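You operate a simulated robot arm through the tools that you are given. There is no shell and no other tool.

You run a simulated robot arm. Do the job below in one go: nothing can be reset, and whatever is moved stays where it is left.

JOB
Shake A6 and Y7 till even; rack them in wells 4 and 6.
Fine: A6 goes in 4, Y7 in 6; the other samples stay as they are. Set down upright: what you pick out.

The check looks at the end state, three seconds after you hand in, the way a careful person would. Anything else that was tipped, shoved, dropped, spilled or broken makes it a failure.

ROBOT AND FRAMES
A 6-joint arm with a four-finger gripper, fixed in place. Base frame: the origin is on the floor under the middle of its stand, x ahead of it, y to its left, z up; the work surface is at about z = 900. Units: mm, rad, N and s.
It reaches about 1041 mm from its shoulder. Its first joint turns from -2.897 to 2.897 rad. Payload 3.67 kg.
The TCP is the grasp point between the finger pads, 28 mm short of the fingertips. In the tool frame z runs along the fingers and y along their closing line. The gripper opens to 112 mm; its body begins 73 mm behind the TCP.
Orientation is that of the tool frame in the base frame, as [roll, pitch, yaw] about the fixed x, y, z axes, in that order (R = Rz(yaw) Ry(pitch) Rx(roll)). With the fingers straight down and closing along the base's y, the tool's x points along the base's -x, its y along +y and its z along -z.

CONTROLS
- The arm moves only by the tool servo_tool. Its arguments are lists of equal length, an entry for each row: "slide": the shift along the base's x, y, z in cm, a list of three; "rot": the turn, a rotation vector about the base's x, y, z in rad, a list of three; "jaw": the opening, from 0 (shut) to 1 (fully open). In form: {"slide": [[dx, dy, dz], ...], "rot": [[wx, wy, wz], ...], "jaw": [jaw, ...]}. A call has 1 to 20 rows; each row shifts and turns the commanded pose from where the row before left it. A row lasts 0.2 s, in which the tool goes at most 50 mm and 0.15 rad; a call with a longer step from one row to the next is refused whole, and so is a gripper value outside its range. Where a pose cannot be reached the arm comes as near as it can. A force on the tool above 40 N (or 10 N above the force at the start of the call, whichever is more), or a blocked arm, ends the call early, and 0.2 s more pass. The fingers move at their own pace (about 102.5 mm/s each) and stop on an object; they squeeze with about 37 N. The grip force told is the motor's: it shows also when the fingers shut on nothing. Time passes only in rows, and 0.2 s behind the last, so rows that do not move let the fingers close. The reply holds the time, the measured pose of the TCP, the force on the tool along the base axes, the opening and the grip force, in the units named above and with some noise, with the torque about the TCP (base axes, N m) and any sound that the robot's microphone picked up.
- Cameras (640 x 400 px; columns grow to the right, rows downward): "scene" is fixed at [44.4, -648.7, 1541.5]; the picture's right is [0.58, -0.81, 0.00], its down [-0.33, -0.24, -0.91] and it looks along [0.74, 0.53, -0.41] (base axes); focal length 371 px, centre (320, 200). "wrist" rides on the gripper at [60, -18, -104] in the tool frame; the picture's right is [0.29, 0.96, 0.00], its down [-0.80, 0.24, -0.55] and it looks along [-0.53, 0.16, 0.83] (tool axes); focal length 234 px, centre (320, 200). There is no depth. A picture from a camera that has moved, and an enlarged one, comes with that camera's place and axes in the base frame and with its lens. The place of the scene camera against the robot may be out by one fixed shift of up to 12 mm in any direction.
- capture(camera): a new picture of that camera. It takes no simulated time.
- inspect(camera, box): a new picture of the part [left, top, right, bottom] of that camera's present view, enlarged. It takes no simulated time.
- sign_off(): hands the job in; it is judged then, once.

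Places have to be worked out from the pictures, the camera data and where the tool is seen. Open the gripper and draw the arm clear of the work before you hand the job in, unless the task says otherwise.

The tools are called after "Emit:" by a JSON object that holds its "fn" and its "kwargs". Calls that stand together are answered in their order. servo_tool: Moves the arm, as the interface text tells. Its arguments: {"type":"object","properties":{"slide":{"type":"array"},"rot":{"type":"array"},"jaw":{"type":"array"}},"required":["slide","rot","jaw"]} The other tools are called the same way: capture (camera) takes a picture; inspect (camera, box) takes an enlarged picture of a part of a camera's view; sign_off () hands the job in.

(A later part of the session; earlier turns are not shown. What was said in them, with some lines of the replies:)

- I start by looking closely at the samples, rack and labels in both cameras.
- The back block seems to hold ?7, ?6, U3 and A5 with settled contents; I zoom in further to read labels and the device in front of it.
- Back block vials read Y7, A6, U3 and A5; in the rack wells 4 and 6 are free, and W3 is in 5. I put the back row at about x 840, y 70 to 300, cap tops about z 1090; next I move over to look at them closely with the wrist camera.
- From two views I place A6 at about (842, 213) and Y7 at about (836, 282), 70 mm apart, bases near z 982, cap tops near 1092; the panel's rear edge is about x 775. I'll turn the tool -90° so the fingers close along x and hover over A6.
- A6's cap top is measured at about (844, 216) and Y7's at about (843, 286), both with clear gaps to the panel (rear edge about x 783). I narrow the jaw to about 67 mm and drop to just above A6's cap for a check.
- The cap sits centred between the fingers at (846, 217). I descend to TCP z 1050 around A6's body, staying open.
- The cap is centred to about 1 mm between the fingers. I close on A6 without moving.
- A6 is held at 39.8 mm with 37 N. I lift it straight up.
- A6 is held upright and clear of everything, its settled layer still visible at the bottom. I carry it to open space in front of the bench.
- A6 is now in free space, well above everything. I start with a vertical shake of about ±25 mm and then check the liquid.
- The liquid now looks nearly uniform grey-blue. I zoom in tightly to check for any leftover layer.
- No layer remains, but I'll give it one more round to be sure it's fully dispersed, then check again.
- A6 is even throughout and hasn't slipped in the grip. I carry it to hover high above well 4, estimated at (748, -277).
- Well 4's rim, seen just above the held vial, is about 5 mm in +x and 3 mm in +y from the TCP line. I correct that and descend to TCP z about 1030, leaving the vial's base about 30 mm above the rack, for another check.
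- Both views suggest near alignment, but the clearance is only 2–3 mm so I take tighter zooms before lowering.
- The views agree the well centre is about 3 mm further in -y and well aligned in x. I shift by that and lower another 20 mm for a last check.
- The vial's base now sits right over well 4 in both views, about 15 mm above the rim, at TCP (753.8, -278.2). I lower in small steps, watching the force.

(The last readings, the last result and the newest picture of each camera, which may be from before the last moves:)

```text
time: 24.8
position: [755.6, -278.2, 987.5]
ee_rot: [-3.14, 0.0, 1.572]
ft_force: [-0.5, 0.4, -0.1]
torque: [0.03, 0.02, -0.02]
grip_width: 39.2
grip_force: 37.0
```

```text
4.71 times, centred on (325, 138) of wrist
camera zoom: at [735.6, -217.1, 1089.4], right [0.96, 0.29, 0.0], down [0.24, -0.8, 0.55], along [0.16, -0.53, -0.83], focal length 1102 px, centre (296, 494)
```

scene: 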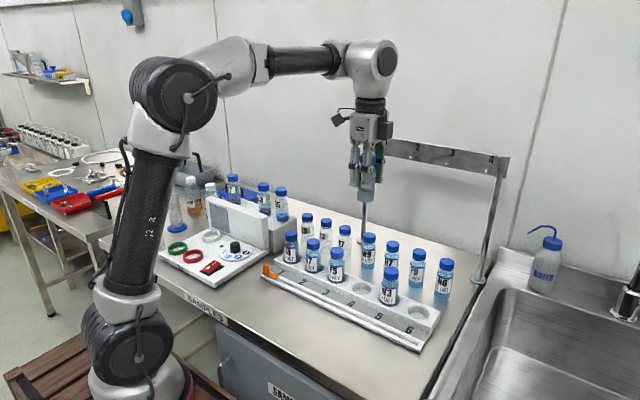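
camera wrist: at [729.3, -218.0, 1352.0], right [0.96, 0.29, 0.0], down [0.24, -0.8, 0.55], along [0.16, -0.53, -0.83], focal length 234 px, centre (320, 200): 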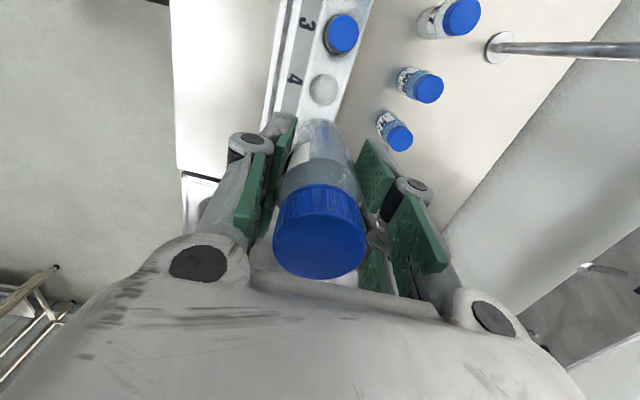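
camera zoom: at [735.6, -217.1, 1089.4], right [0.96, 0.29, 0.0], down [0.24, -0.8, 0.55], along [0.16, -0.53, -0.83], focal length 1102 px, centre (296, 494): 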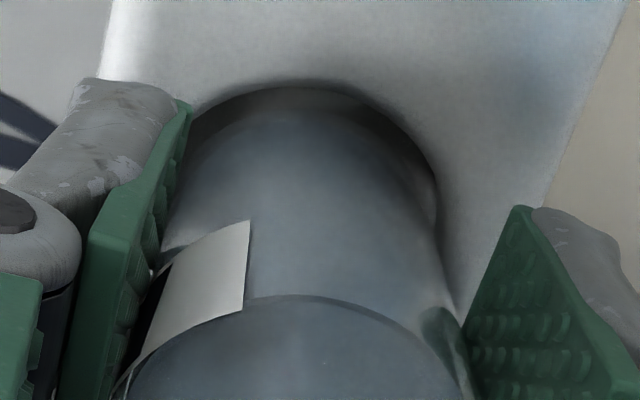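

The vial has entered the well freely with no contact force. I keep lowering in 2 mm steps.

Emit:
{"fn": "servo_tool", "kwargs": {"slide": [[0, 0, -0.2], [0, 0, -0.2], [0, 0, -0.2], [0, 0, -0.2], [0, 0, 0]], "rot": [[0, 0, 0], [0, 0, 0], [0, 0, 0], [0, 0, 0], [0, 0, 0]], "jaw": [0.2, 0.2, 0.2, 0.2, 0.2]}}

Emit:
{"fn": "inspect", "kwargs": {"camera": "scene", "box": [348, 250, 380, 300]}}

```text
time: 26.0
position: [756.2, -276.6, 978.2]
ee_rot: [3.141, 0.0, 1.572]
ft_force: [-0.1, -0.4, 0.3]
torque: [0.0, 0.01, 0.01]
grip_width: 39.2
grip_force: 37.4
```

```text
8.00 times, centred on (364, 275) of scene
camera zoom: at [44.4, -648.7, 1541.5], right [0.58, -0.81, 0.0], down [-0.33, -0.24, -0.91], along [0.74, 0.53, -0.41], focal length 2971 px, centre (-32, -400)
```

zoom: 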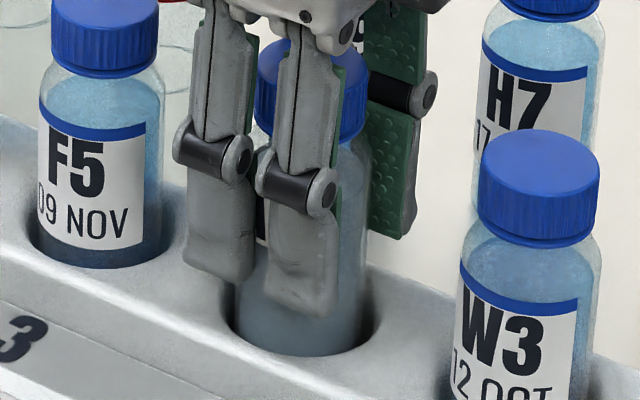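

No contact yet; judging by neighbouring caps A6 needs about 6 mm more. I continue with finer steps.

Emit:
{"fn": "servo_tool", "kwargs": {"slide": [[0, 0, -0.2], [0, 0, -0.1], [0, 0, -0.1], [0, 0, -0.1], [0, 0, 0]], "rot": [[0, 0, 0], [0, 0, 0], [0, 0, 0], [0, 0, 0], [0, 0, 0]], "jaw": [0.2, 0.2, 0.2, 0.2, 0.2]}}

Emit:
{"fn": "inspect", "kwargs": {"camera": "scene", "box": [348, 250, 380, 300]}}

```text
time: 27.2
position: [755.8, -275.6, 974.1]
ee_rot: [3.141, 0.001, 1.574]
ft_force: [0.1, 3.2, 13.5]
torque: [0.32, 0.11, 0.0]
grip_width: 39.4
grip_force: 37.1
```

```text
8.00 times, centred on (364, 275) of scene
camera zoom: at [44.4, -648.7, 1541.5], right [0.58, -0.81, 0.0], down [-0.33, -0.24, -0.91], along [0.74, 0.53, -0.41], focal length 2971 px, centre (-32, -400)
```

zoom: 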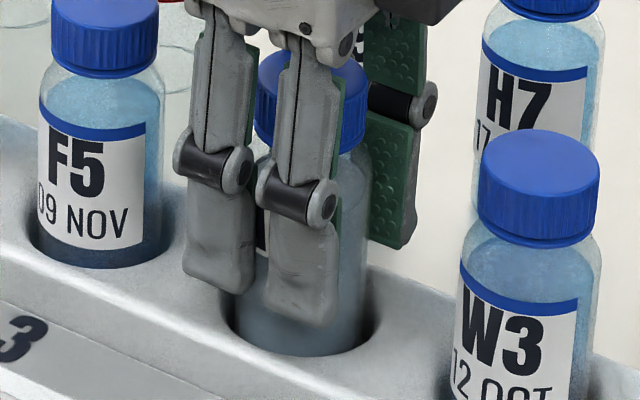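

Contact: 13.5 N upward at TCP z 974, matching the expected floor. I ease up 1 mm and open the fingers gently to about 60 mm.

Emit:
{"fn": "servo_tool", "kwargs": {"slide": [[0, 0, 0.1], [0, 0, 0], [0, 0, 0], [0, 0, 0], [0, 0, 0]], "rot": [[0, 0, 0], [0, 0, 0], [0, 0, 0], [0, 0, 0], [0, 0, 0]], "jaw": [0.2, 0.38, 0.45, 0.55, 0.55]}}

Emit:
{"fn": "inspect", "kwargs": {"camera": "scene", "box": [340, 235, 390, 300]}}

Emit:
{"fn": "capture", "kwargs": {"camera": "wrist"}}

```text
time: 28.4
position: [755.7, -277.7, 974.6]
ee_rot: [-3.141, 0.001, 1.572]
ft_force: [-0.7, 0.9, 0.0]
torque: [-0.03, 0.0, 0.0]
grip_width: 61.7
grip_force: 0.0
```

```text
6.15 times, centred on (365, 268) of scene
camera zoom: at [44.4, -648.7, 1541.5], right [0.58, -0.81, 0.0], down [-0.33, -0.24, -0.91], along [0.74, 0.53, -0.41], focal length 2285 px, centre (43, -215)
```

zoom: 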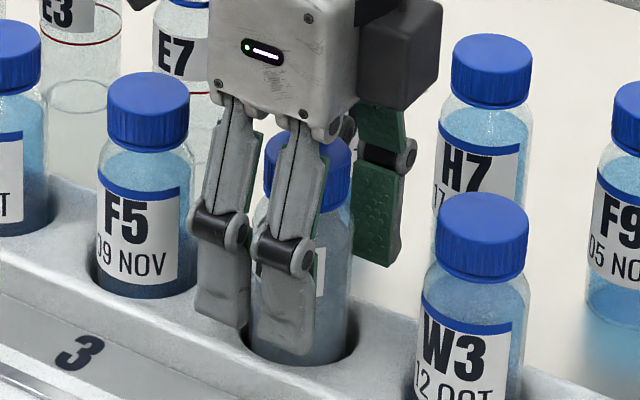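

```text
taken
camera wrist: at [736.0, -217.1, 1077.3], right [0.96, 0.29, 0.0], down [0.24, -0.8, 0.55], along [0.16, -0.53, -0.83], focal length 234 px, centre (320, 200)
```

wrist: 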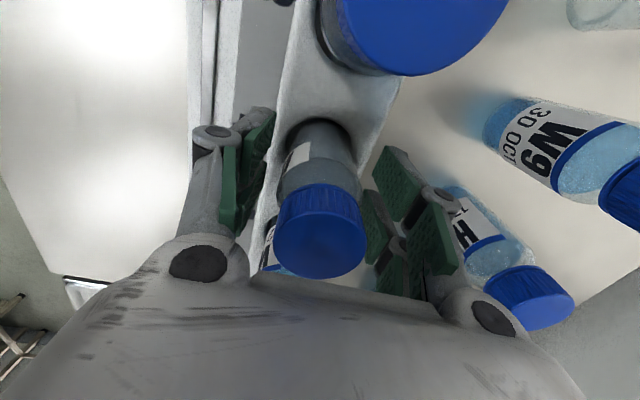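

A6 stands upright in well 4, released at 61.7 mm. I withdraw straight up.

Emit:
{"fn": "servo_tool", "kwargs": {"slide": [[0, 0, 1.0], [0, 0, 2.0], [0, 0, 2.0], [0, 0, 3.0], [0, 0, 4.0], [0, 0, 4.0], [0, 0, 4.0], [0, 0, 4.0], [0, 0, 2.0], [0, 0, 0]], "rot": [[0, 0, 0], [0, 0, 0], [0, 0, 0], [0, 0, 0], [0, 0, 0], [0, 0, 0], [0, 0, 0], [0, 0, 0], [0, 0, 0], [0, 0, 0]], "jaw": [0.55, 0.55, 0.55, 0.55, 0.6, 0.6, 0.6, 0.6, 0.6, 0.6]}}

Emit:
{"fn": "inspect", "kwargs": {"camera": "scene", "box": [290, 220, 450, 350]}}

Emit:
{"fn": "capture", "kwargs": {"camera": "wrist"}}

```text
time: 30.6
position: [756.0, -277.0, 1234.5]
ee_rot: [3.141, 0.0, 1.574]
ft_force: [0.3, -0.5, -0.1]
torque: [0.01, -0.01, -0.01]
grip_width: 67.2
grip_force: 0.0
```

```text
3.08 times, centred on (370, 285) of scene
camera zoom: at [44.4, -648.7, 1541.5], right [0.58, -0.81, 0.0], down [-0.33, -0.24, -0.91], along [0.74, 0.53, -0.41], focal length 1143 px, centre (166, -62)
```

zoom: 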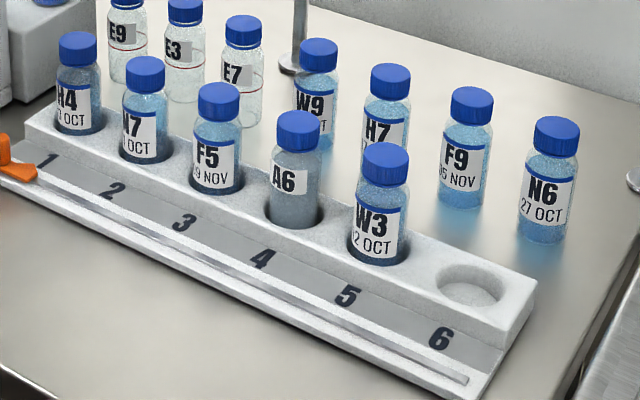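

```text
taken
camera wrist: at [737.3, -217.8, 1337.9], right [0.96, 0.29, 0.0], down [0.24, -0.8, 0.55], along [0.16, -0.53, -0.83], focal length 234 px, centre (320, 200)
```

wrist: 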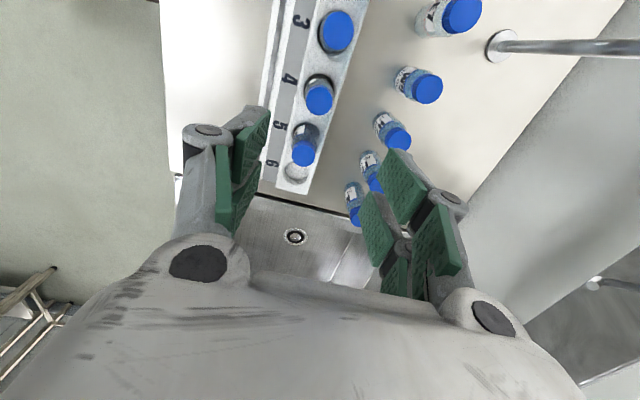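

A6 is upright in well 4, evenly mixed, with the neighbours untouched. I go back to hover over Y7 at about (843, 286).

Emit:
{"fn": "servo_tool", "kwargs": {"slide": [[0.4, 2.3, 0.3], [0.66, 4.5, 0.2], [0.66, 4.5, 0.2], [0.66, 4.5, 0.2], [0.66, 4.5, 0.2], [0.66, 4.5, 0.2], [0.66, 4.5, 0.2], [0.66, 4.5, 0.2], [0.66, 4.5, 0.2], [0.66, 4.5, 0.2], [0.66, 4.5, 0.2], [0.66, 4.5, 0.2], [0.66, 4.5, 0], [0.5, 0.0, 0], [0, 0, 0]], "rot": [[0, 0, 0], [0, 0, 0], [0, 0, 0], [0, 0, 0], [0, 0, 0], [0, 0, 0], [0, 0, 0], [0, 0, 0], [0, 0, 0], [0, 0, 0], [0, 0, 0], [0, 0, 0], [0, 0, 0], [0, 0, 0], [0, 0, 0]], "jaw": [0.6, 0.6, 0.6, 0.6, 0.6, 0.6, 0.6, 0.6, 0.6, 0.6, 0.6, 0.6, 0.6, 0.6, 0.6]}}

Emit:
{"fn": "capture", "kwargs": {"camera": "wrist"}}

Emit:
{"fn": "inspect", "kwargs": {"camera": "scene", "box": [190, 100, 310, 220]}}

```text
time: 33.8
position: [833.6, 279.2, 1253.0]
ee_rot: [-3.141, 0.0, 1.574]
ft_force: [1.5, 0.3, 0.7]
torque: [0.01, 0.03, 0.03]
grip_width: 67.3
grip_force: 0.1
out of reach, approached as far as the arm can: row 13, 14
```

```text
taken
camera wrist: at [812.8, 340.2, 1355.6], right [0.96, 0.29, 0.0], down [0.24, -0.8, 0.55], along [0.16, -0.53, -0.83], focal length 234 px, centre (320, 200)
```

wrist: 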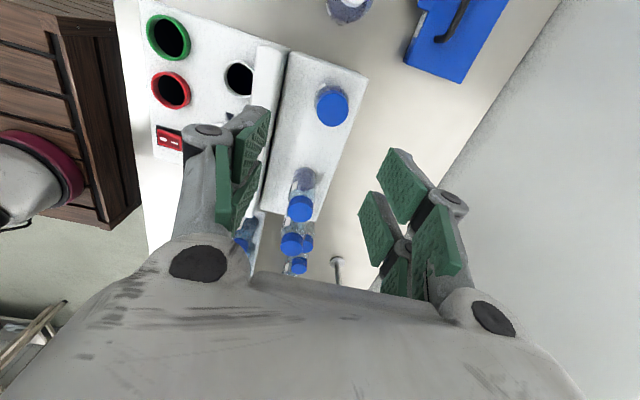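

```text
3.33 times, centred on (250, 160) of scene
camera zoom: at [44.4, -648.7, 1541.5], right [0.58, -0.81, 0.0], down [-0.33, -0.24, -0.91], along [0.74, 0.53, -0.41], focal length 1238 px, centre (553, 333)
```

zoom: 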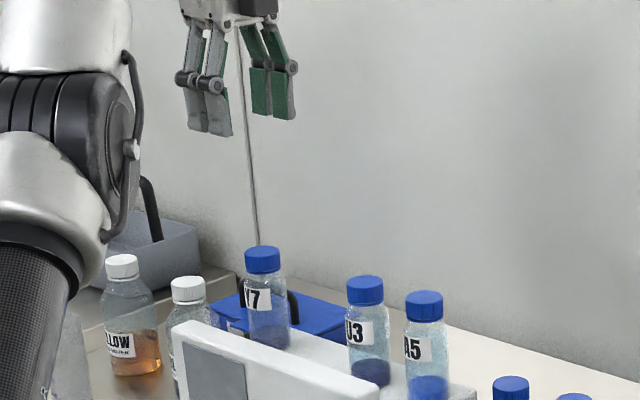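

At this height Y7's spot is slightly out of reach (stopped at 833.6, 279.2); lower should be reachable. Y7's cap measures about (842, 289); I descend to just above the cap height and re-measure.

Emit:
{"fn": "servo_tool", "kwargs": {"slide": [[0, 0, -3.0], [0, 0, -4.0], [0, 0, -3.0], [0, 0, -1.0], [0, 0, 0]], "rot": [[0, 0, 0], [0, 0, 0], [0, 0, 0], [0, 0, 0], [0, 0, 0]], "jaw": [0.6, 0.6, 0.6, 0.6, 0.6]}}

Emit:
{"fn": "capture", "kwargs": {"camera": "wrist"}}

Emit:
{"fn": "inspect", "kwargs": {"camera": "scene", "box": [190, 120, 310, 220]}}

```text
time: 35.0
position: [832.7, 279.5, 1142.7]
ee_rot: [-3.142, 0.001, 1.573]
ft_force: [-0.1, -0.2, 0.2]
torque: [-0.02, 0.0, 0.04]
grip_width: 67.1
grip_force: 0.1
```

```text
taken
camera wrist: at [813.2, 339.4, 1245.3], right [0.96, 0.29, 0.0], down [0.24, -0.8, 0.55], along [0.16, -0.53, -0.83], focal length 234 px, centre (320, 200)
```

wrist: 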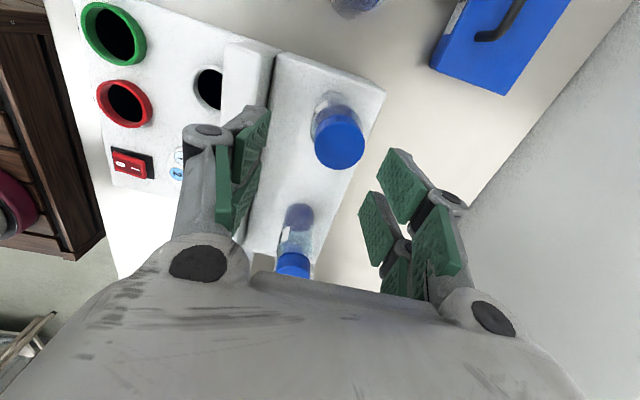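

```text
4.00 times, centred on (250, 170) of scene
camera zoom: at [44.4, -648.7, 1541.5], right [0.58, -0.81, 0.0], down [-0.33, -0.24, -0.91], along [0.74, 0.53, -0.41], focal length 1485 px, centre (600, 320)
```

zoom: 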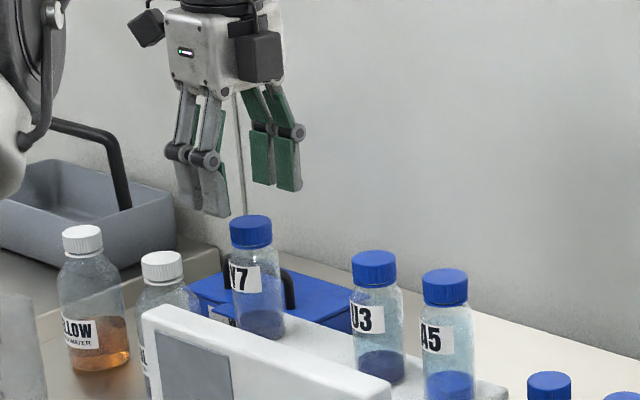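

Emit:
{"fn": "inspect", "kwargs": {"camera": "wrist", "box": [280, 60, 400, 200]}}

```text
2.86 times, centred on (340, 130) of wrist
camera zoom: at [813.2, 339.4, 1245.3], right [0.96, 0.29, 0.0], down [0.24, -0.8, 0.55], along [0.16, -0.53, -0.83], focal length 669 px, centre (263, 400)
```

zoom: 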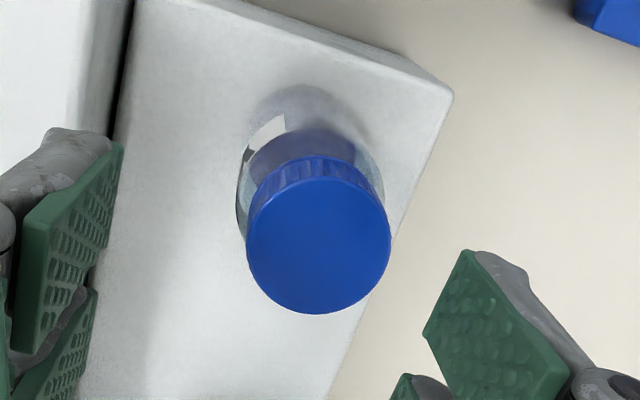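

Y7's cap is +11 mm in x and +8 mm in y from the tool axis. I shift over it at this height before descending further.

Emit:
{"fn": "servo_tool", "kwargs": {"slide": [[1.13, 0.82, 0], [0, 0, 0], [0, 0, 0]], "rot": [[0, 0, 0], [0, 0, 0], [0, 0, 0]], "jaw": [0.6, 0.6, 0.6]}}

Emit:
{"fn": "inspect", "kwargs": {"camera": "wrist", "box": [240, 60, 400, 240]}}

Emit:
{"fn": "inspect", "kwargs": {"camera": "scene", "box": [190, 120, 310, 220]}}

```text
time: 35.8
position: [844.0, 286.2, 1141.3]
ee_rot: [-3.141, -0.001, 1.573]
ft_force: [0.5, 0.3, 0.1]
torque: [0.02, 0.03, -0.01]
grip_width: 67.2
grip_force: 0.1
```

```text
2.22 times, centred on (320, 150) of wrist
camera zoom: at [824.7, 346.2, 1244.8], right [0.96, 0.29, 0.0], down [0.24, -0.8, 0.55], along [0.16, -0.53, -0.83], focal length 520 px, centre (320, 311)
```

zoom: 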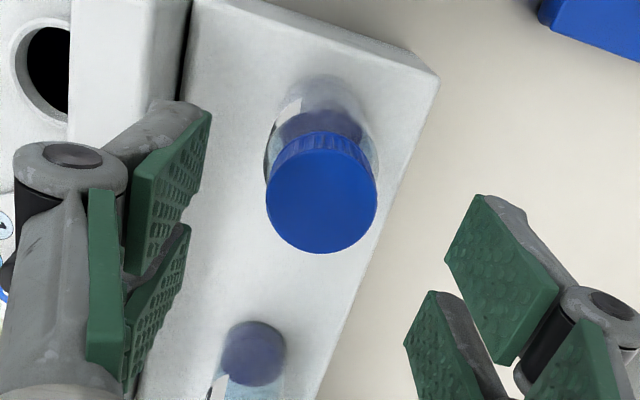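

```text
4.00 times, centred on (250, 170) of scene
camera zoom: at [44.4, -648.7, 1541.5], right [0.58, -0.81, 0.0], down [-0.33, -0.24, -0.91], along [0.74, 0.53, -0.41], focal length 1485 px, centre (600, 320)
```

zoom: 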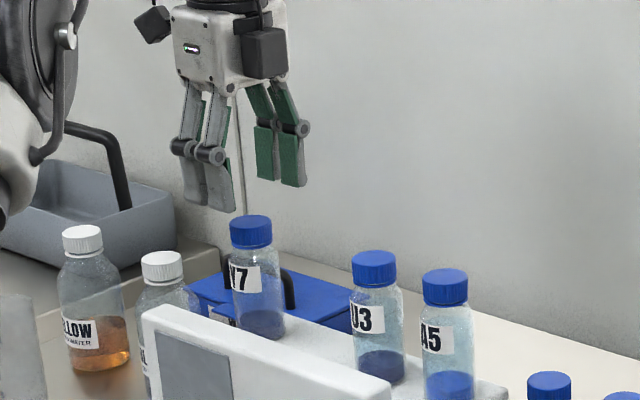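

Y7's cap is now centred within about 1–2 mm. I descend to grip height, TCP z about 1050.

Emit:
{"fn": "servo_tool", "kwargs": {"slide": [[0, 0.05, -2.0], [0, 0, -2.0], [0, 0, -2.0], [0, 0, -2.0], [0, 0, -1.1], [0, 0, 0]], "rot": [[0, 0, 0], [0, 0, 0], [0, 0, 0], [0, 0, 0], [0, 0, 0], [0, 0, 0]], "jaw": [0.6, 0.6, 0.6, 0.6, 0.6, 0.6]}}

Emit:
{"fn": "capture", "kwargs": {"camera": "wrist"}}

Emit:
{"fn": "inspect", "kwargs": {"camera": "scene", "box": [190, 120, 310, 220]}}

```text
time: 37.2
position: [843.9, 286.7, 1051.1]
ee_rot: [3.141, 0.002, 1.572]
ft_force: [0.3, -0.2, 0.3]
torque: [0.0, 0.0, 0.02]
grip_width: 67.2
grip_force: 0.0
```

```text
taken
camera wrist: at [824.3, 347.5, 1153.5], right [0.96, 0.29, 0.0], down [0.24, -0.8, 0.55], along [0.16, -0.53, -0.83], focal length 234 px, centre (320, 200)
```

wrist: 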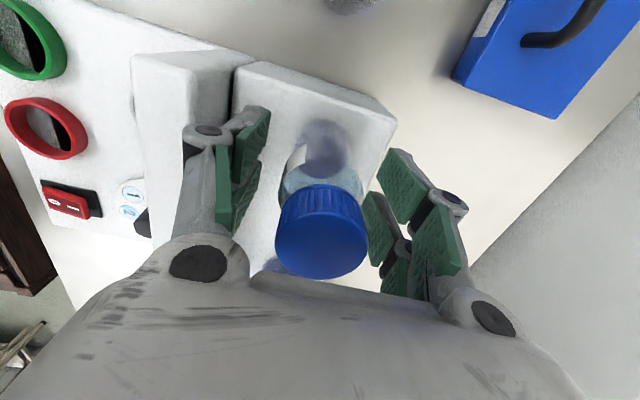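

```text
4.00 times, centred on (250, 170) of scene
camera zoom: at [44.4, -648.7, 1541.5], right [0.58, -0.81, 0.0], down [-0.33, -0.24, -0.91], along [0.74, 0.53, -0.41], focal length 1485 px, centre (600, 320)
```

zoom: 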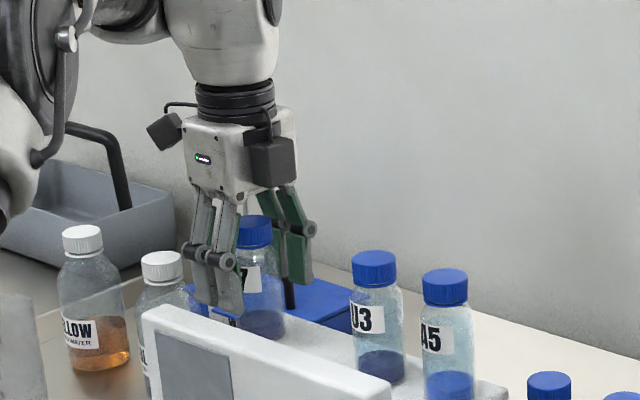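

Y7 is centred between the fingers and there is no contact force. I close on it.

Emit:
{"fn": "servo_tool", "kwargs": {"slide": [[0, 0, 0], [0, 0, 0], [0, 0, 0], [0, 0, 0]], "rot": [[0, 0, 0], [0, 0, 0], [0, 0, 0], [0, 0, 0]], "jaw": [0.3, 0.2, 0.2, 0.2]}}

Emit:
{"fn": "capture", "kwargs": {"camera": "wrist"}}

```text
time: 38.2
position: [843.9, 288.4, 1051.4]
ee_rot: [-3.141, 0.001, 1.572]
ft_force: [0.1, -0.1, 1.1]
torque: [-0.02, 0.02, 0.0]
grip_width: 39.1
grip_force: 36.6
```

```text
taken
camera wrist: at [824.3, 347.5, 1153.8], right [0.96, 0.29, 0.0], down [0.24, -0.8, 0.55], along [0.16, -0.53, -0.83], focal length 234 px, centre (320, 200)
```

wrist: 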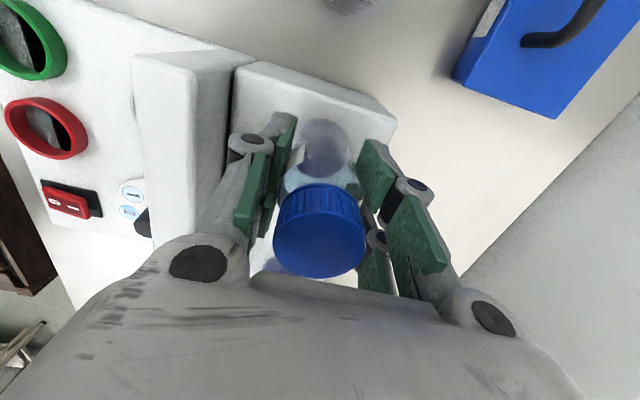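

Y7 is held at 39 mm with 37 N. I lift straight up first, then draw it back and across to the open space.

Emit:
{"fn": "servo_tool", "kwargs": {"slide": [[0, 0, 1.0], [0, 0, 2.0], [0, 0, 3.0], [0, 0, 3.0], [0, 0, 2.0], [-2.5, 0, 2.5], [-2.5, 0, 2.5], [-2.5, 0, 2.5], [-1.88, -3.76, 1.27], [-1.88, -3.76, 1.27], [-1.88, -3.76, 1.27], [-1.88, -3.76, 1.27], [-1.88, -3.76, 1.27], [-1.88, -3.76, 1.27], [-1.88, -3.76, 1.27], [-1.88, -3.76, 1.27], [-1.88, -3.76, 1.27], [0, 0, 0], [0, 0, 0]], "rot": [[0, 0, 0], [0, 0, 0], [0, 0, 0], [0, 0, 0], [0, 0, 0], [0, 0, 0], [0, 0, 0], [0, 0, 0], [0, 0, 0], [0, 0, 0], [0, 0, 0], [0, 0, 0], [0, 0, 0], [0, 0, 0], [0, 0, 0], [0, 0, 0], [0, 0, 0], [0, 0, 0], [0, 0, 0]], "jaw": [0.2, 0.2, 0.2, 0.2, 0.2, 0.2, 0.2, 0.2, 0.2, 0.2, 0.2, 0.2, 0.2, 0.2, 0.2, 0.2, 0.2, 0.2, 0.2]}}

Emit:
{"fn": "capture", "kwargs": {"camera": "scene"}}

Emit:
{"fn": "capture", "kwargs": {"camera": "wrist"}}

```text
time: 42.2
position: [598.9, -50.8, 1351.5]
ee_rot: [-3.141, 0.001, 1.573]
ft_force: [0.2, -0.1, -1.3]
torque: [0.0, -0.01, -0.01]
grip_width: 39.0
grip_force: 36.8
```

```text
taken
```

scene: 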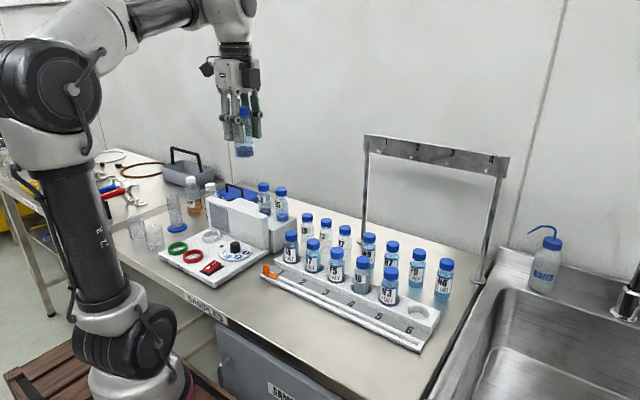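

```text
taken
camera wrist: at [579.2, 9.1, 1454.6], right [0.96, 0.29, 0.0], down [0.24, -0.8, 0.55], along [0.16, -0.53, -0.83], focal length 234 px, centre (320, 200)
```

wrist: 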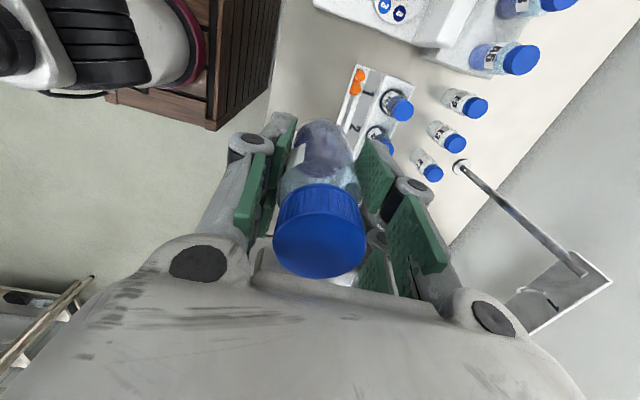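

Y7 is in clear space with its dark layer still settled at the bottom. I shake it vertically, as I did A6.

Emit:
{"fn": "servo_tool", "kwargs": {"slide": [[0, 0, 2.4], [0, 0, -4.8], [0, 0, 4.8], [0, 0, -4.8], [0, 0, 4.8], [0, 0, -4.8], [0, 0, 4.8], [0, 0, -4.8], [0, 0, 4.8], [0, 0, -4.8], [0, 0, 4.8], [0, 0, -4.8], [0, 0, 4.8], [0, 0, -4.8], [0, 0, 4.8], [0, 0, -4.8], [0, 0, 4.8], [0, 0, -4.8], [0, 0, 2.4], [0, 0, 0]], "rot": [[0, 0, 0], [0, 0, 0], [0, 0, 0], [0, 0, 0], [0, 0, 0], [0, 0, 0], [0, 0, 0], [0, 0, 0], [0, 0, 0], [0, 0, 0], [0, 0, 0], [0, 0, 0], [0, 0, 0], [0, 0, 0], [0, 0, 0], [0, 0, 0], [0, 0, 0], [0, 0, 0], [0, 0, 0], [0, 0, 0]], "jaw": [0.2, 0.2, 0.2, 0.2, 0.2, 0.2, 0.2, 0.2, 0.2, 0.2, 0.2, 0.2, 0.2, 0.2, 0.2, 0.2, 0.2, 0.2, 0.2, 0.2]}}

Emit:
{"fn": "inspect", "kwargs": {"camera": "scene", "box": [200, 90, 290, 170]}}

Emit:
{"fn": "inspect", "kwargs": {"camera": "wrist", "box": [240, 100, 400, 280]}}

Emit:
{"fn": "inspect", "kwargs": {"camera": "scene", "box": [330, 230, 410, 310]}}

```text
time: 46.4
position: [600.5, -53.0, 1351.6]
ee_rot: [-3.141, 0.001, 1.572]
ft_force: [-0.4, -0.9, -1.1]
torque: [-0.01, 0.02, 0.0]
grip_width: 39.2
grip_force: 36.4
```

```text
5.00 times, centred on (245, 130) of scene
camera zoom: at [44.4, -648.7, 1541.5], right [0.58, -0.81, 0.0], down [-0.33, -0.24, -0.91], along [0.74, 0.53, -0.41], focal length 1857 px, centre (695, 550)
```

zoom: 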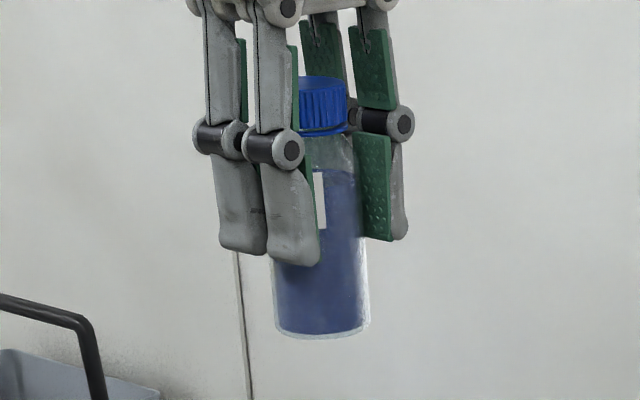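

```text
2.22 times, centred on (320, 190) of wrist
camera zoom: at [580.2, 7.7, 1455.1], right [0.96, 0.29, 0.0], down [0.24, -0.8, 0.55], along [0.16, -0.53, -0.83], focal length 520 px, centre (320, 222)
```

zoom: 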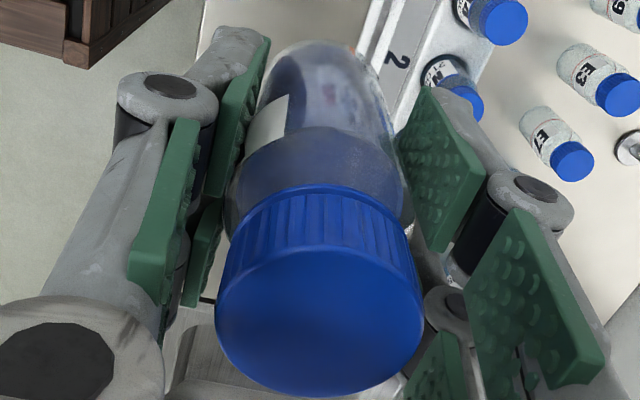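

```text
5.00 times, centred on (370, 270) of scene
camera zoom: at [44.4, -648.7, 1541.5], right [0.58, -0.81, 0.0], down [-0.33, -0.24, -0.91], along [0.74, 0.53, -0.41], focal length 1857 px, centre (70, -150)
```

zoom: 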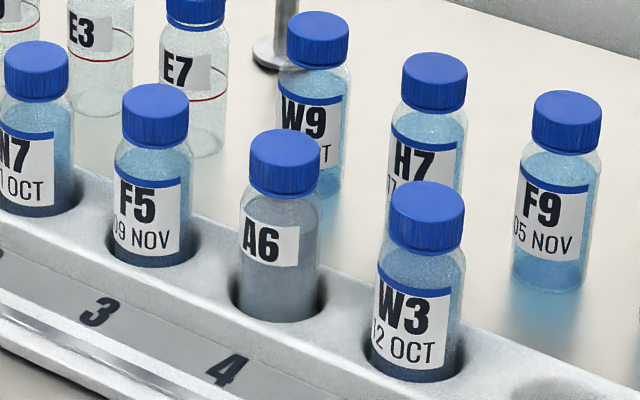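

Y7 turned uniform dark blue and A6 is still even in its well. I give Y7 the same second round and zoom in.

Emit:
{"fn": "servo_tool", "kwargs": {"slide": [[0, 0, 2.4], [0, 0, -4.8], [0, 0, 4.8], [0, 0, -4.8], [0, 0, 4.8], [0, 0, -4.8], [0, 0, 4.8], [0, 0, -4.8], [0, 0, 4.8], [0, 0, -4.8], [0, 0, 4.8], [0, 0, -4.8], [0, 0, 2.4], [0, 0, 0]], "rot": [[0, 0, 0], [0, 0, 0], [0, 0, 0], [0, 0, 0], [0, 0, 0], [0, 0, 0], [0, 0, 0], [0, 0, 0], [0, 0, 0], [0, 0, 0], [0, 0, 0], [0, 0, 0], [0, 0, 0], [0, 0, 0]], "jaw": [0.2, 0.2, 0.2, 0.2, 0.2, 0.2, 0.2, 0.2, 0.2, 0.2, 0.2, 0.2, 0.2, 0.2]}}

Emit:
{"fn": "inspect", "kwargs": {"camera": "scene", "box": [228, 105, 268, 160]}}

Emit:
{"fn": "capture", "kwargs": {"camera": "wrist"}}

```text
time: 49.4
position: [599.7, -53.6, 1348.4]
ee_rot: [-3.141, 0.0, 1.572]
ft_force: [0.0, 0.3, -0.3]
torque: [-0.02, 0.03, 0.02]
grip_width: 39.0
grip_force: 37.5
```

```text
7.27 times, centred on (248, 132) of scene
camera zoom: at [44.4, -648.7, 1541.5], right [0.58, -0.81, 0.0], down [-0.33, -0.24, -0.91], along [0.74, 0.53, -0.41], focal length 2701 px, centre (844, 691)
```

zoom: 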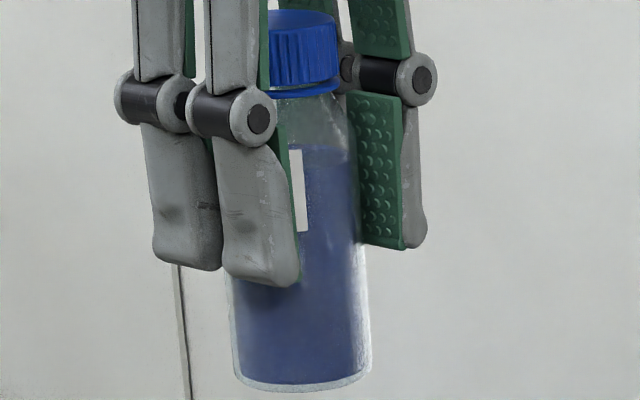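

```text
taken
camera wrist: at [580.7, 8.0, 1452.5], right [0.96, 0.29, 0.0], down [0.24, -0.8, 0.55], along [0.16, -0.53, -0.83], focal length 234 px, centre (320, 200)
```

wrist: 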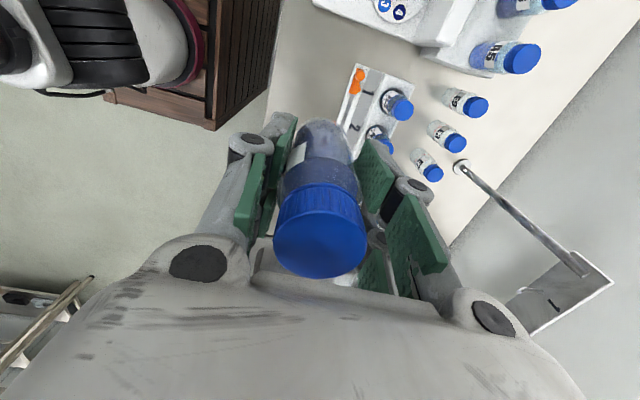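

Y7 is even from surface to base with no slip. I carry it to hover above well 6, estimated at about (757, -431).

Emit:
{"fn": "servo_tool", "kwargs": {"slide": [[0.8, -1.9, -0.5], [1.57, -3.77, -1.13], [1.57, -3.77, -1.13], [1.57, -3.77, -1.13], [1.57, -3.77, -1.13], [1.57, -3.77, -1.13], [1.57, -3.77, -1.13], [1.57, -3.77, -1.13], [1.57, -3.77, -1.13], [1.57, -3.77, -1.13], [0.8, -1.9, -0.6], [0, 0, 0]], "rot": [[0, 0, 0], [0, 0, 0], [0, 0, 0], [0, 0, 0], [0, 0, 0], [0, 0, 0], [0, 0, 0], [0, 0, 0], [0, 0, 0], [0, 0, 0], [0, 0, 0], [0, 0, 0]], "jaw": [0.2, 0.2, 0.2, 0.2, 0.2, 0.2, 0.2, 0.2, 0.2, 0.2, 0.2, 0.2]}}

Emit:
{"fn": "inspect", "kwargs": {"camera": "wrist", "box": [260, 0, 380, 140]}}

Emit:
{"fn": "capture", "kwargs": {"camera": "scene"}}

```text
time: 52.0
position: [757.9, -429.7, 1238.3]
ee_rot: [3.14, 0.002, 1.571]
ft_force: [-0.8, 0.5, -0.4]
torque: [0.0, 0.02, -0.01]
grip_width: 39.2
grip_force: 37.1
```

```text
2.86 times, centred on (320, 70) of wrist
camera zoom: at [738.2, -368.8, 1341.5], right [0.96, 0.29, 0.0], down [0.24, -0.8, 0.55], along [0.16, -0.53, -0.83], focal length 669 px, centre (320, 571)
```

zoom: 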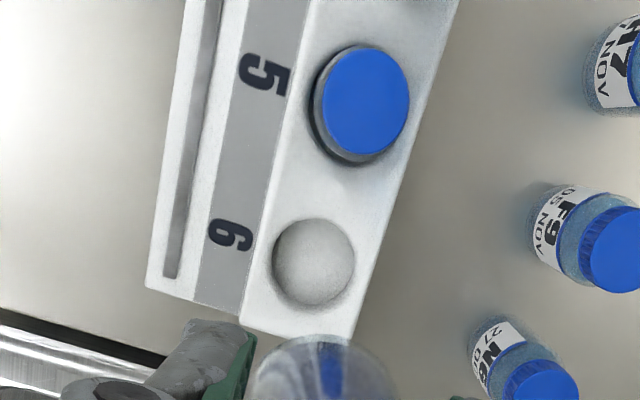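

```text
taken
```

scene: 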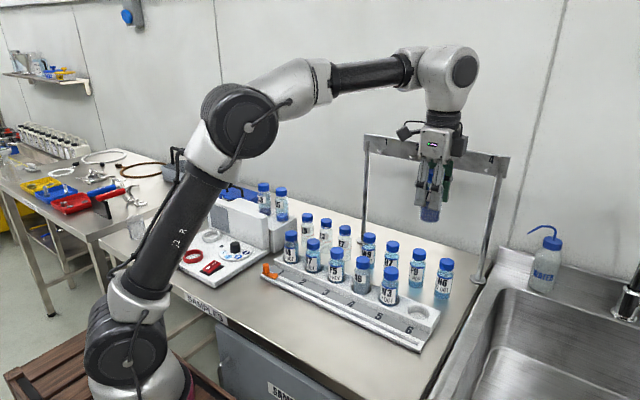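

Well 6's rim is measured about 3 mm in -x and 5 mm in -y from the tool axis (using the same correction well 4 needed). I shift and descend to just above the rim for checking.

Emit:
{"fn": "servo_tool", "kwargs": {"slide": [[-0.32, -0.5, -2.5], [0, 0, -4.0], [0, 0, -4.0], [0, 0, -4.0], [0, 0, -4.0], [0, 0, -2.0], [0, 0, -1.3], [0, 0, -0.8], [0, 0, 0]], "rot": [[0, 0, 0], [0, 0, 0], [0, 0, 0], [0, 0, 0], [0, 0, 0], [0, 0, 0], [0, 0, 0], [0, 0, 0], [0, 0, 0]], "jaw": [0.2, 0.2, 0.2, 0.2, 0.2, 0.2, 0.2, 0.2, 0.2]}}

Emit:
{"fn": "inspect", "kwargs": {"camera": "wrist", "box": [280, 95, 370, 180]}}

Emit:
{"fn": "inspect", "kwargs": {"camera": "scene", "box": [402, 270, 434, 320]}}

```text
time: 54.0
position: [754.3, -433.8, 1011.5]
ee_rot: [-3.141, 0.001, 1.572]
ft_force: [0.4, -0.3, -0.5]
torque: [0.01, 0.01, -0.03]
grip_width: 39.1
grip_force: 37.0
```

```text
4.71 times, centred on (325, 138) of wrist
camera zoom: at [734.8, -372.9, 1114.8], right [0.96, 0.29, 0.0], down [0.24, -0.8, 0.55], along [0.16, -0.53, -0.83], focal length 1102 px, centre (296, 494)
```

zoom: 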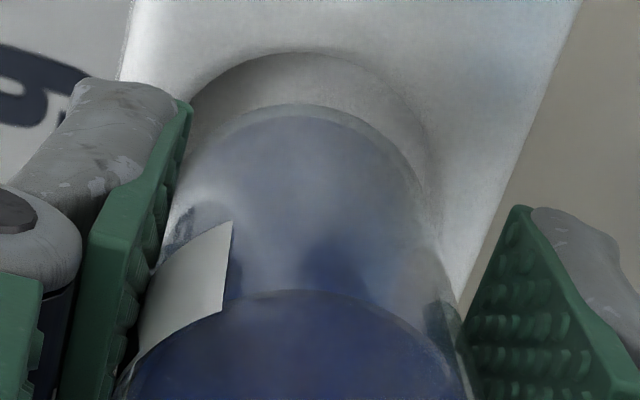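

```text
8.00 times, centred on (418, 295) of scene
camera zoom: at [44.4, -648.7, 1541.5], right [0.58, -0.81, 0.0], down [-0.33, -0.24, -0.91], along [0.74, 0.53, -0.41], focal length 2971 px, centre (-464, -560)
```

zoom: 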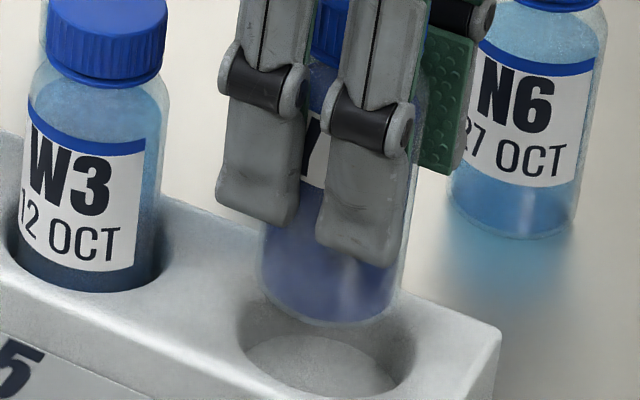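

Emit:
{"fn": "inspect", "kwargs": {"camera": "scene", "box": [405, 290, 433, 325]}}

Emit:
{"fn": "inspect", "kwargs": {"camera": "wrist", "box": [300, 100, 360, 140]}}

```text
11.43 times, centred on (419, 308) of scene
camera zoom: at [44.4, -648.7, 1541.5], right [0.58, -0.81, 0.0], down [-0.33, -0.24, -0.91], along [0.74, 0.53, -0.41], focal length 4244 px, centre (-811, -1029)
```

zoom: 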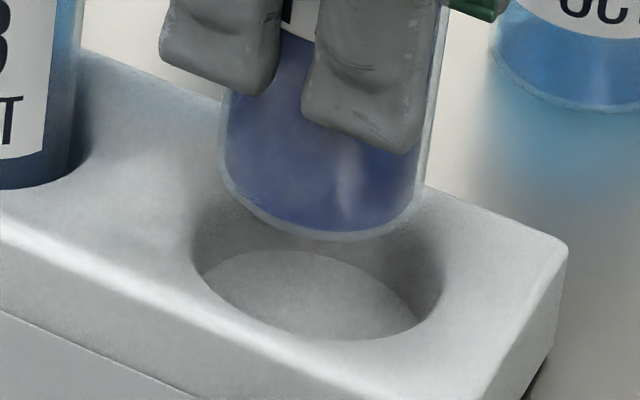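

```text
10.00 times, centred on (330, 120) of wrist
camera zoom: at [734.8, -372.9, 1114.8], right [0.96, 0.29, 0.0], down [0.24, -0.8, 0.55], along [0.16, -0.53, -0.83], focal length 2342 px, centre (220, 1000)
```

zoom: 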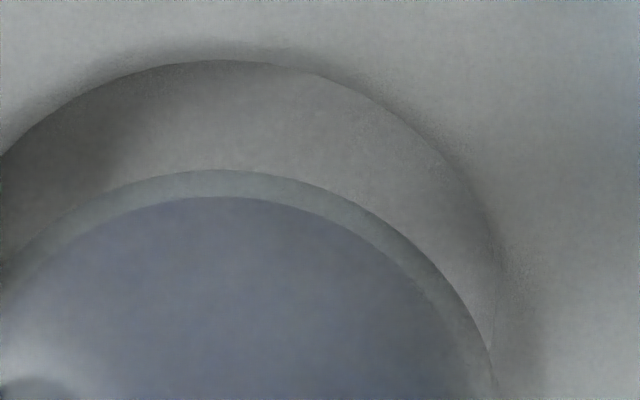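

Measurements from both cameras bracket the well centre within about 1 mm, with 3 mm clearance all round. I nudge 0.5 mm in -y and lower into well 6 in small steps.

Emit:
{"fn": "servo_tool", "kwargs": {"slide": [[0, -0.05, 0], [0, 0, -0.5], [0, 0, -0.5], [0, 0, -0.5], [0, 0, -0.5], [0, 0, -0.4], [0, 0, 0]], "rot": [[0, 0, 0], [0, 0, 0], [0, 0, 0], [0, 0, 0], [0, 0, 0], [0, 0, 0], [0, 0, 0]], "jaw": [0.2, 0.2, 0.2, 0.2, 0.2, 0.2, 0.2]}}

Emit:
{"fn": "inspect", "kwargs": {"camera": "wrist", "box": [280, 95, 370, 180]}}

Emit:
{"fn": "inspect", "kwargs": {"camera": "scene", "box": [402, 270, 434, 320]}}

```text
time: 55.6
position: [755.0, -434.1, 988.4]
ee_rot: [-3.141, 0.003, 1.572]
ft_force: [-0.7, 1.9, -0.8]
torque: [-0.02, -0.01, -0.01]
grip_width: 39.1
grip_force: 37.1
```

```text
4.71 times, centred on (325, 138) of wrist
camera zoom: at [735.0, -373.8, 1091.2], right [0.96, 0.29, 0.0], down [0.24, -0.8, 0.55], along [0.16, -0.53, -0.83], focal length 1102 px, centre (296, 494)
```

zoom: 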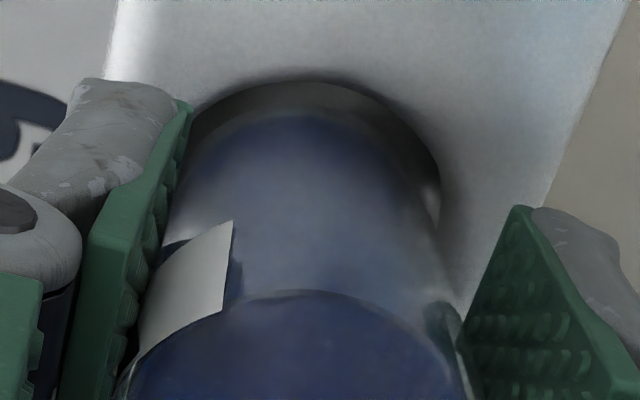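

```text
8.00 times, centred on (418, 295) of scene
camera zoom: at [44.4, -648.7, 1541.5], right [0.58, -0.81, 0.0], down [-0.33, -0.24, -0.91], along [0.74, 0.53, -0.41], focal length 2971 px, centre (-464, -560)
```

zoom: 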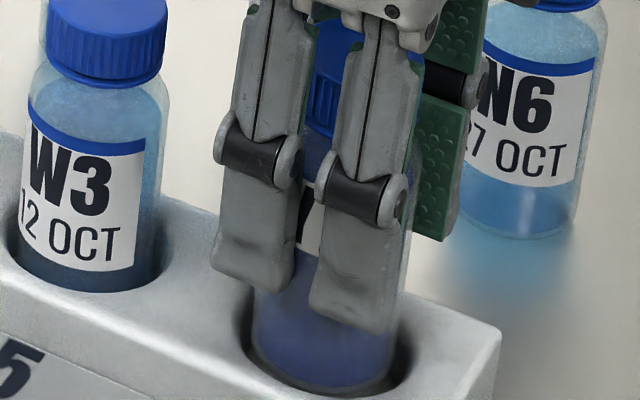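

Y7's base is inside well 6, evenly spaced and without contact force. I lower the rest in fine steps.

Emit:
{"fn": "servo_tool", "kwargs": {"slide": [[0, 0, -0.3], [0, 0, -0.3], [0, 0, -0.3], [0, 0, -0.2], [0, 0, -0.1], [0, 0, 0]], "rot": [[0, 0, 0], [0, 0, 0], [0, 0, 0], [0, 0, 0], [0, 0, 0], [0, 0, 0]], "jaw": [0.2, 0.2, 0.2, 0.2, 0.2, 0.2]}}

```text
time: 57.0
position: [755.4, -435.5, 976.2]
ee_rot: [3.141, 0.0, 1.573]
ft_force: [0.5, -0.1, -1.1]
torque: [0.04, -0.01, -0.01]
grip_width: 39.1
grip_force: 36.9
```

No contact yet at z 976; A6 touched at about 974, so I go on in 1 mm steps.

Emit:
{"fn": "servo_tool", "kwargs": {"slide": [[0, 0, -0.1], [0, 0, -0.1], [0, 0, 0]], "rot": [[0, 0, 0], [0, 0, 0], [0, 0, 0]], "jaw": [0.2, 0.2, 0.2]}}

Emit:
{"fn": "inspect", "kwargs": {"camera": "scene", "box": [402, 270, 434, 320]}}

```text
time: 57.8
position: [754.5, -433.8, 975.7]
ee_rot: [3.141, -0.001, 1.572]
ft_force: [-0.9, -0.5, -0.3]
torque: [0.0, 0.0, 0.02]
grip_width: 39.0
grip_force: 36.9
```

```text
8.00 times, centred on (418, 295) of scene
camera zoom: at [44.4, -648.7, 1541.5], right [0.58, -0.81, 0.0], down [-0.33, -0.24, -0.91], along [0.74, 0.53, -0.41], focal length 2971 px, centre (-464, -560)
```

zoom: 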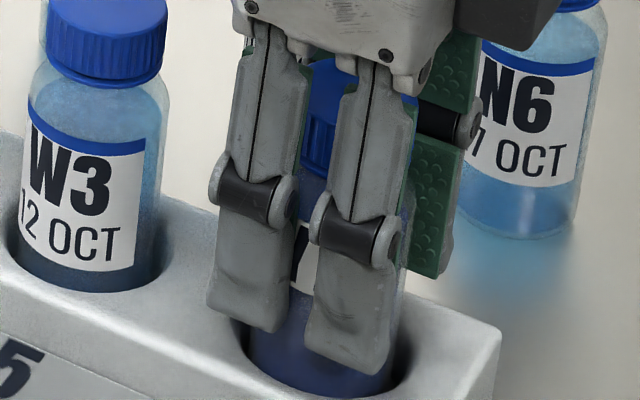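

Emit:
{"fn": "servo_tool", "kwargs": {"slide": [[0, 0, -0.1], [0, 0, -0.05], [0, 0, 0]], "rot": [[0, 0, 0], [0, 0, 0], [0, 0, 0]], "jaw": [0.2, 0.2, 0.2]}}

```text
time: 58.6
position: [754.5, -434.7, 974.4]
ee_rot: [3.14, 0.001, 1.572]
ft_force: [-1.7, 1.1, 16.4]
torque: [0.1, 0.11, -0.01]
grip_width: 39.1
grip_force: 37.2
```

Contact at 16 N with almost no sideways load, so Y7 is on the well floor. I ease up 1 mm and open the fingers gently.

Emit:
{"fn": "servo_tool", "kwargs": {"slide": [[0, 0, 0.08], [0, 0, 0], [0, 0, 0], [0, 0, 0], [0, 0, 0]], "rot": [[0, 0, 0], [0, 0, 0], [0, 0, 0], [0, 0, 0], [0, 0, 0]], "jaw": [0.2, 0.38, 0.45, 0.55, 0.55]}}

Emit:
{"fn": "capture", "kwargs": {"camera": "wrist"}}

Emit:
{"fn": "inspect", "kwargs": {"camera": "scene", "box": [380, 240, 450, 330]}}

```text
time: 59.8
position: [755.6, -434.3, 973.0]
ee_rot: [3.141, 0.0, 1.573]
ft_force: [0.1, 0.0, -0.5]
torque: [0.0, -0.02, 0.02]
grip_width: 61.2
grip_force: 0.1
```

```text
taken
camera wrist: at [735.3, -373.6, 1076.7], right [0.96, 0.29, 0.0], down [0.24, -0.8, 0.55], along [0.16, -0.53, -0.83], focal length 234 px, centre (320, 200)
```

wrist: 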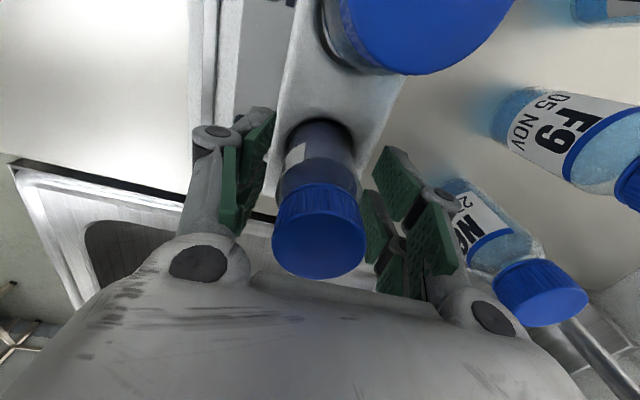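

```text
4.44 times, centred on (415, 285) of scene
camera zoom: at [44.4, -648.7, 1541.5], right [0.58, -0.81, 0.0], down [-0.33, -0.24, -0.91], along [0.74, 0.53, -0.41], focal length 1650 px, centre (-102, -178)
```

zoom: 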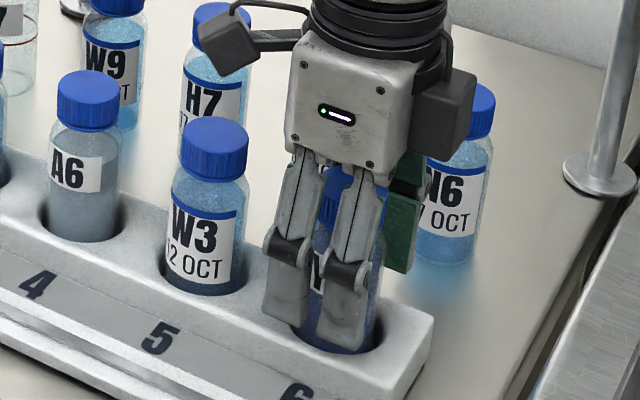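

Y7 is free and upright in well 6. I withdraw straight up and then back toward the start position, clear of the work.

Emit:
{"fn": "servo_tool", "kwargs": {"slide": [[0, 0, 1.0], [0, 0, 2.0], [0, 0, 2.0], [0, 0, 3.0], [0, 0, 4.0], [0, 0, 4.0], [0, 0, 4.0], [0, 0, 4.0], [-2.0, 2.5, 2.0], [-2.5, 3.5, 1.5], [-2.5, 3.5, 1.5], [-2.5, 3.5, 1.5], [-2.5, 3.5, 1.5], [-2.5, 3.5, 1.5], [-2.5, 3.5, 1.5], [-2.5, 3.5, 1.5], [-2.0, 3.5, 1.0], [0, 0, 0]], "rot": [[0, 0, 0], [0, 0, 0], [0, 0, 0], [0, 0, 0], [0, 0, 0], [0, 0, 0], [0, 0, 0], [0, 0, 0], [0, 0, 0], [0, 0, 0], [0, 0, 0], [0, 0, 0], [0, 0, 0], [0, 0, 0], [0, 0, 0], [0, 0, 0], [0, 0, 0], [0, 0, 0]], "jaw": [0.55, 0.55, 0.55, 0.55, 0.6, 0.6, 0.6, 0.6, 1, 1, 1, 1, 1, 1, 1, 1, 1, 1]}}

Emit:
{"fn": "capture", "kwargs": {"camera": "scene"}}

Emit:
{"fn": "inspect", "kwargs": {"camera": "scene", "box": [260, 200, 460, 350]}}

Emit:
{"fn": "inspect", "kwargs": {"camera": "scene", "box": [340, 230, 450, 330]}}

Emit:
{"fn": "inspect", "kwargs": {"camera": "scene", "box": [150, 160, 310, 290]}}

```text
time: 63.6
position: [540.8, -128.8, 1347.9]
ee_rot: [-3.142, -0.001, 1.574]
ft_force: [0.4, 0.7, 0.5]
torque: [0.01, 0.01, 0.01]
grip_width: 112.1
grip_force: 0.1
```

```text
taken
```

scene: 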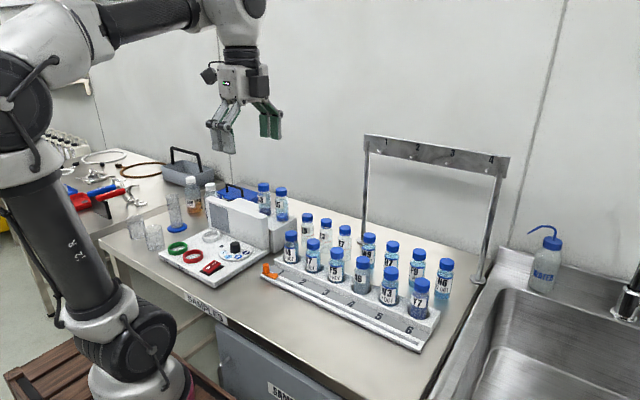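

```text
2.67 times, centred on (360, 275) of scene
camera zoom: at [44.4, -648.7, 1541.5], right [0.58, -0.81, 0.0], down [-0.33, -0.24, -0.91], along [0.74, 0.53, -0.41], focal length 990 px, centre (213, 0)
```

zoom: 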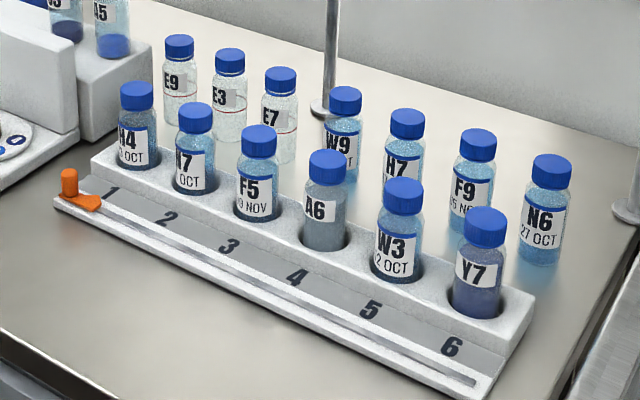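

```text
4.00 times, centred on (395, 280) of scene
camera zoom: at [44.4, -648.7, 1541.5], right [0.58, -0.81, 0.0], down [-0.33, -0.24, -0.91], along [0.74, 0.53, -0.41], focal length 1485 px, centre (20, -120)
```

zoom: 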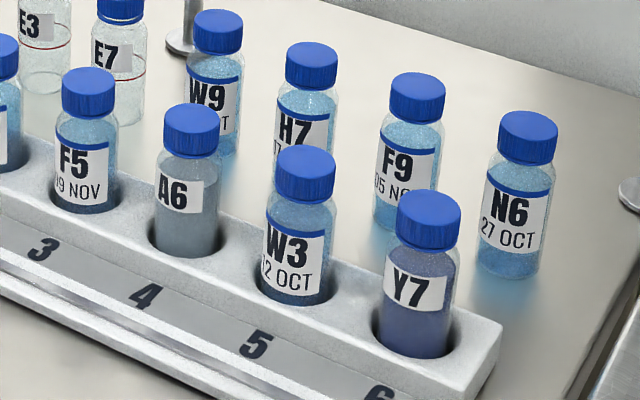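

```text
3.08 times, centred on (230, 225) of scene
camera zoom: at [44.4, -648.7, 1541.5], right [0.58, -0.81, 0.0], down [-0.33, -0.24, -0.91], along [0.74, 0.53, -0.41], focal length 1143 px, centre (597, 123)
```

zoom: 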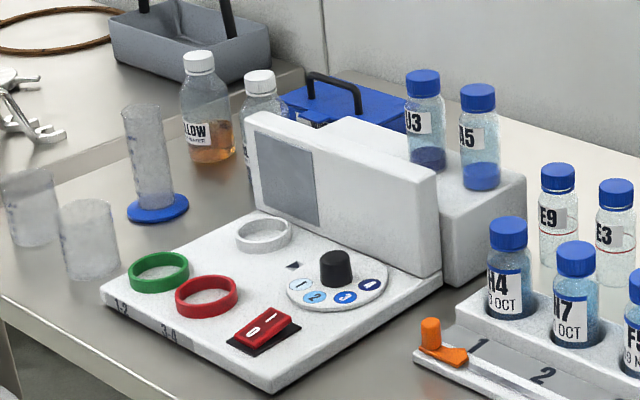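

A6 stands upright in well 4 and Y7 in well 6, both evenly mixed. Every other vial is where it began, and the gripper is open and clear of the work. I hand the job in.

Emit:
{"fn": "sign_off", "kwargs": {}}

```text
The job is handed in.
```

The job is done and handed in. I shook A6 and Y7 until no settled layer showed, then set A6 in well 4 and Y7 in well 6. Both stand upright.

In the last pictures before hand-in, both looked evenly mixed, though the part of each vial inside its well was hidden. U3, A5 and the other samples looked to be where they started, and nothing was tipped or spilled. The gripper was open and clear of the bench.
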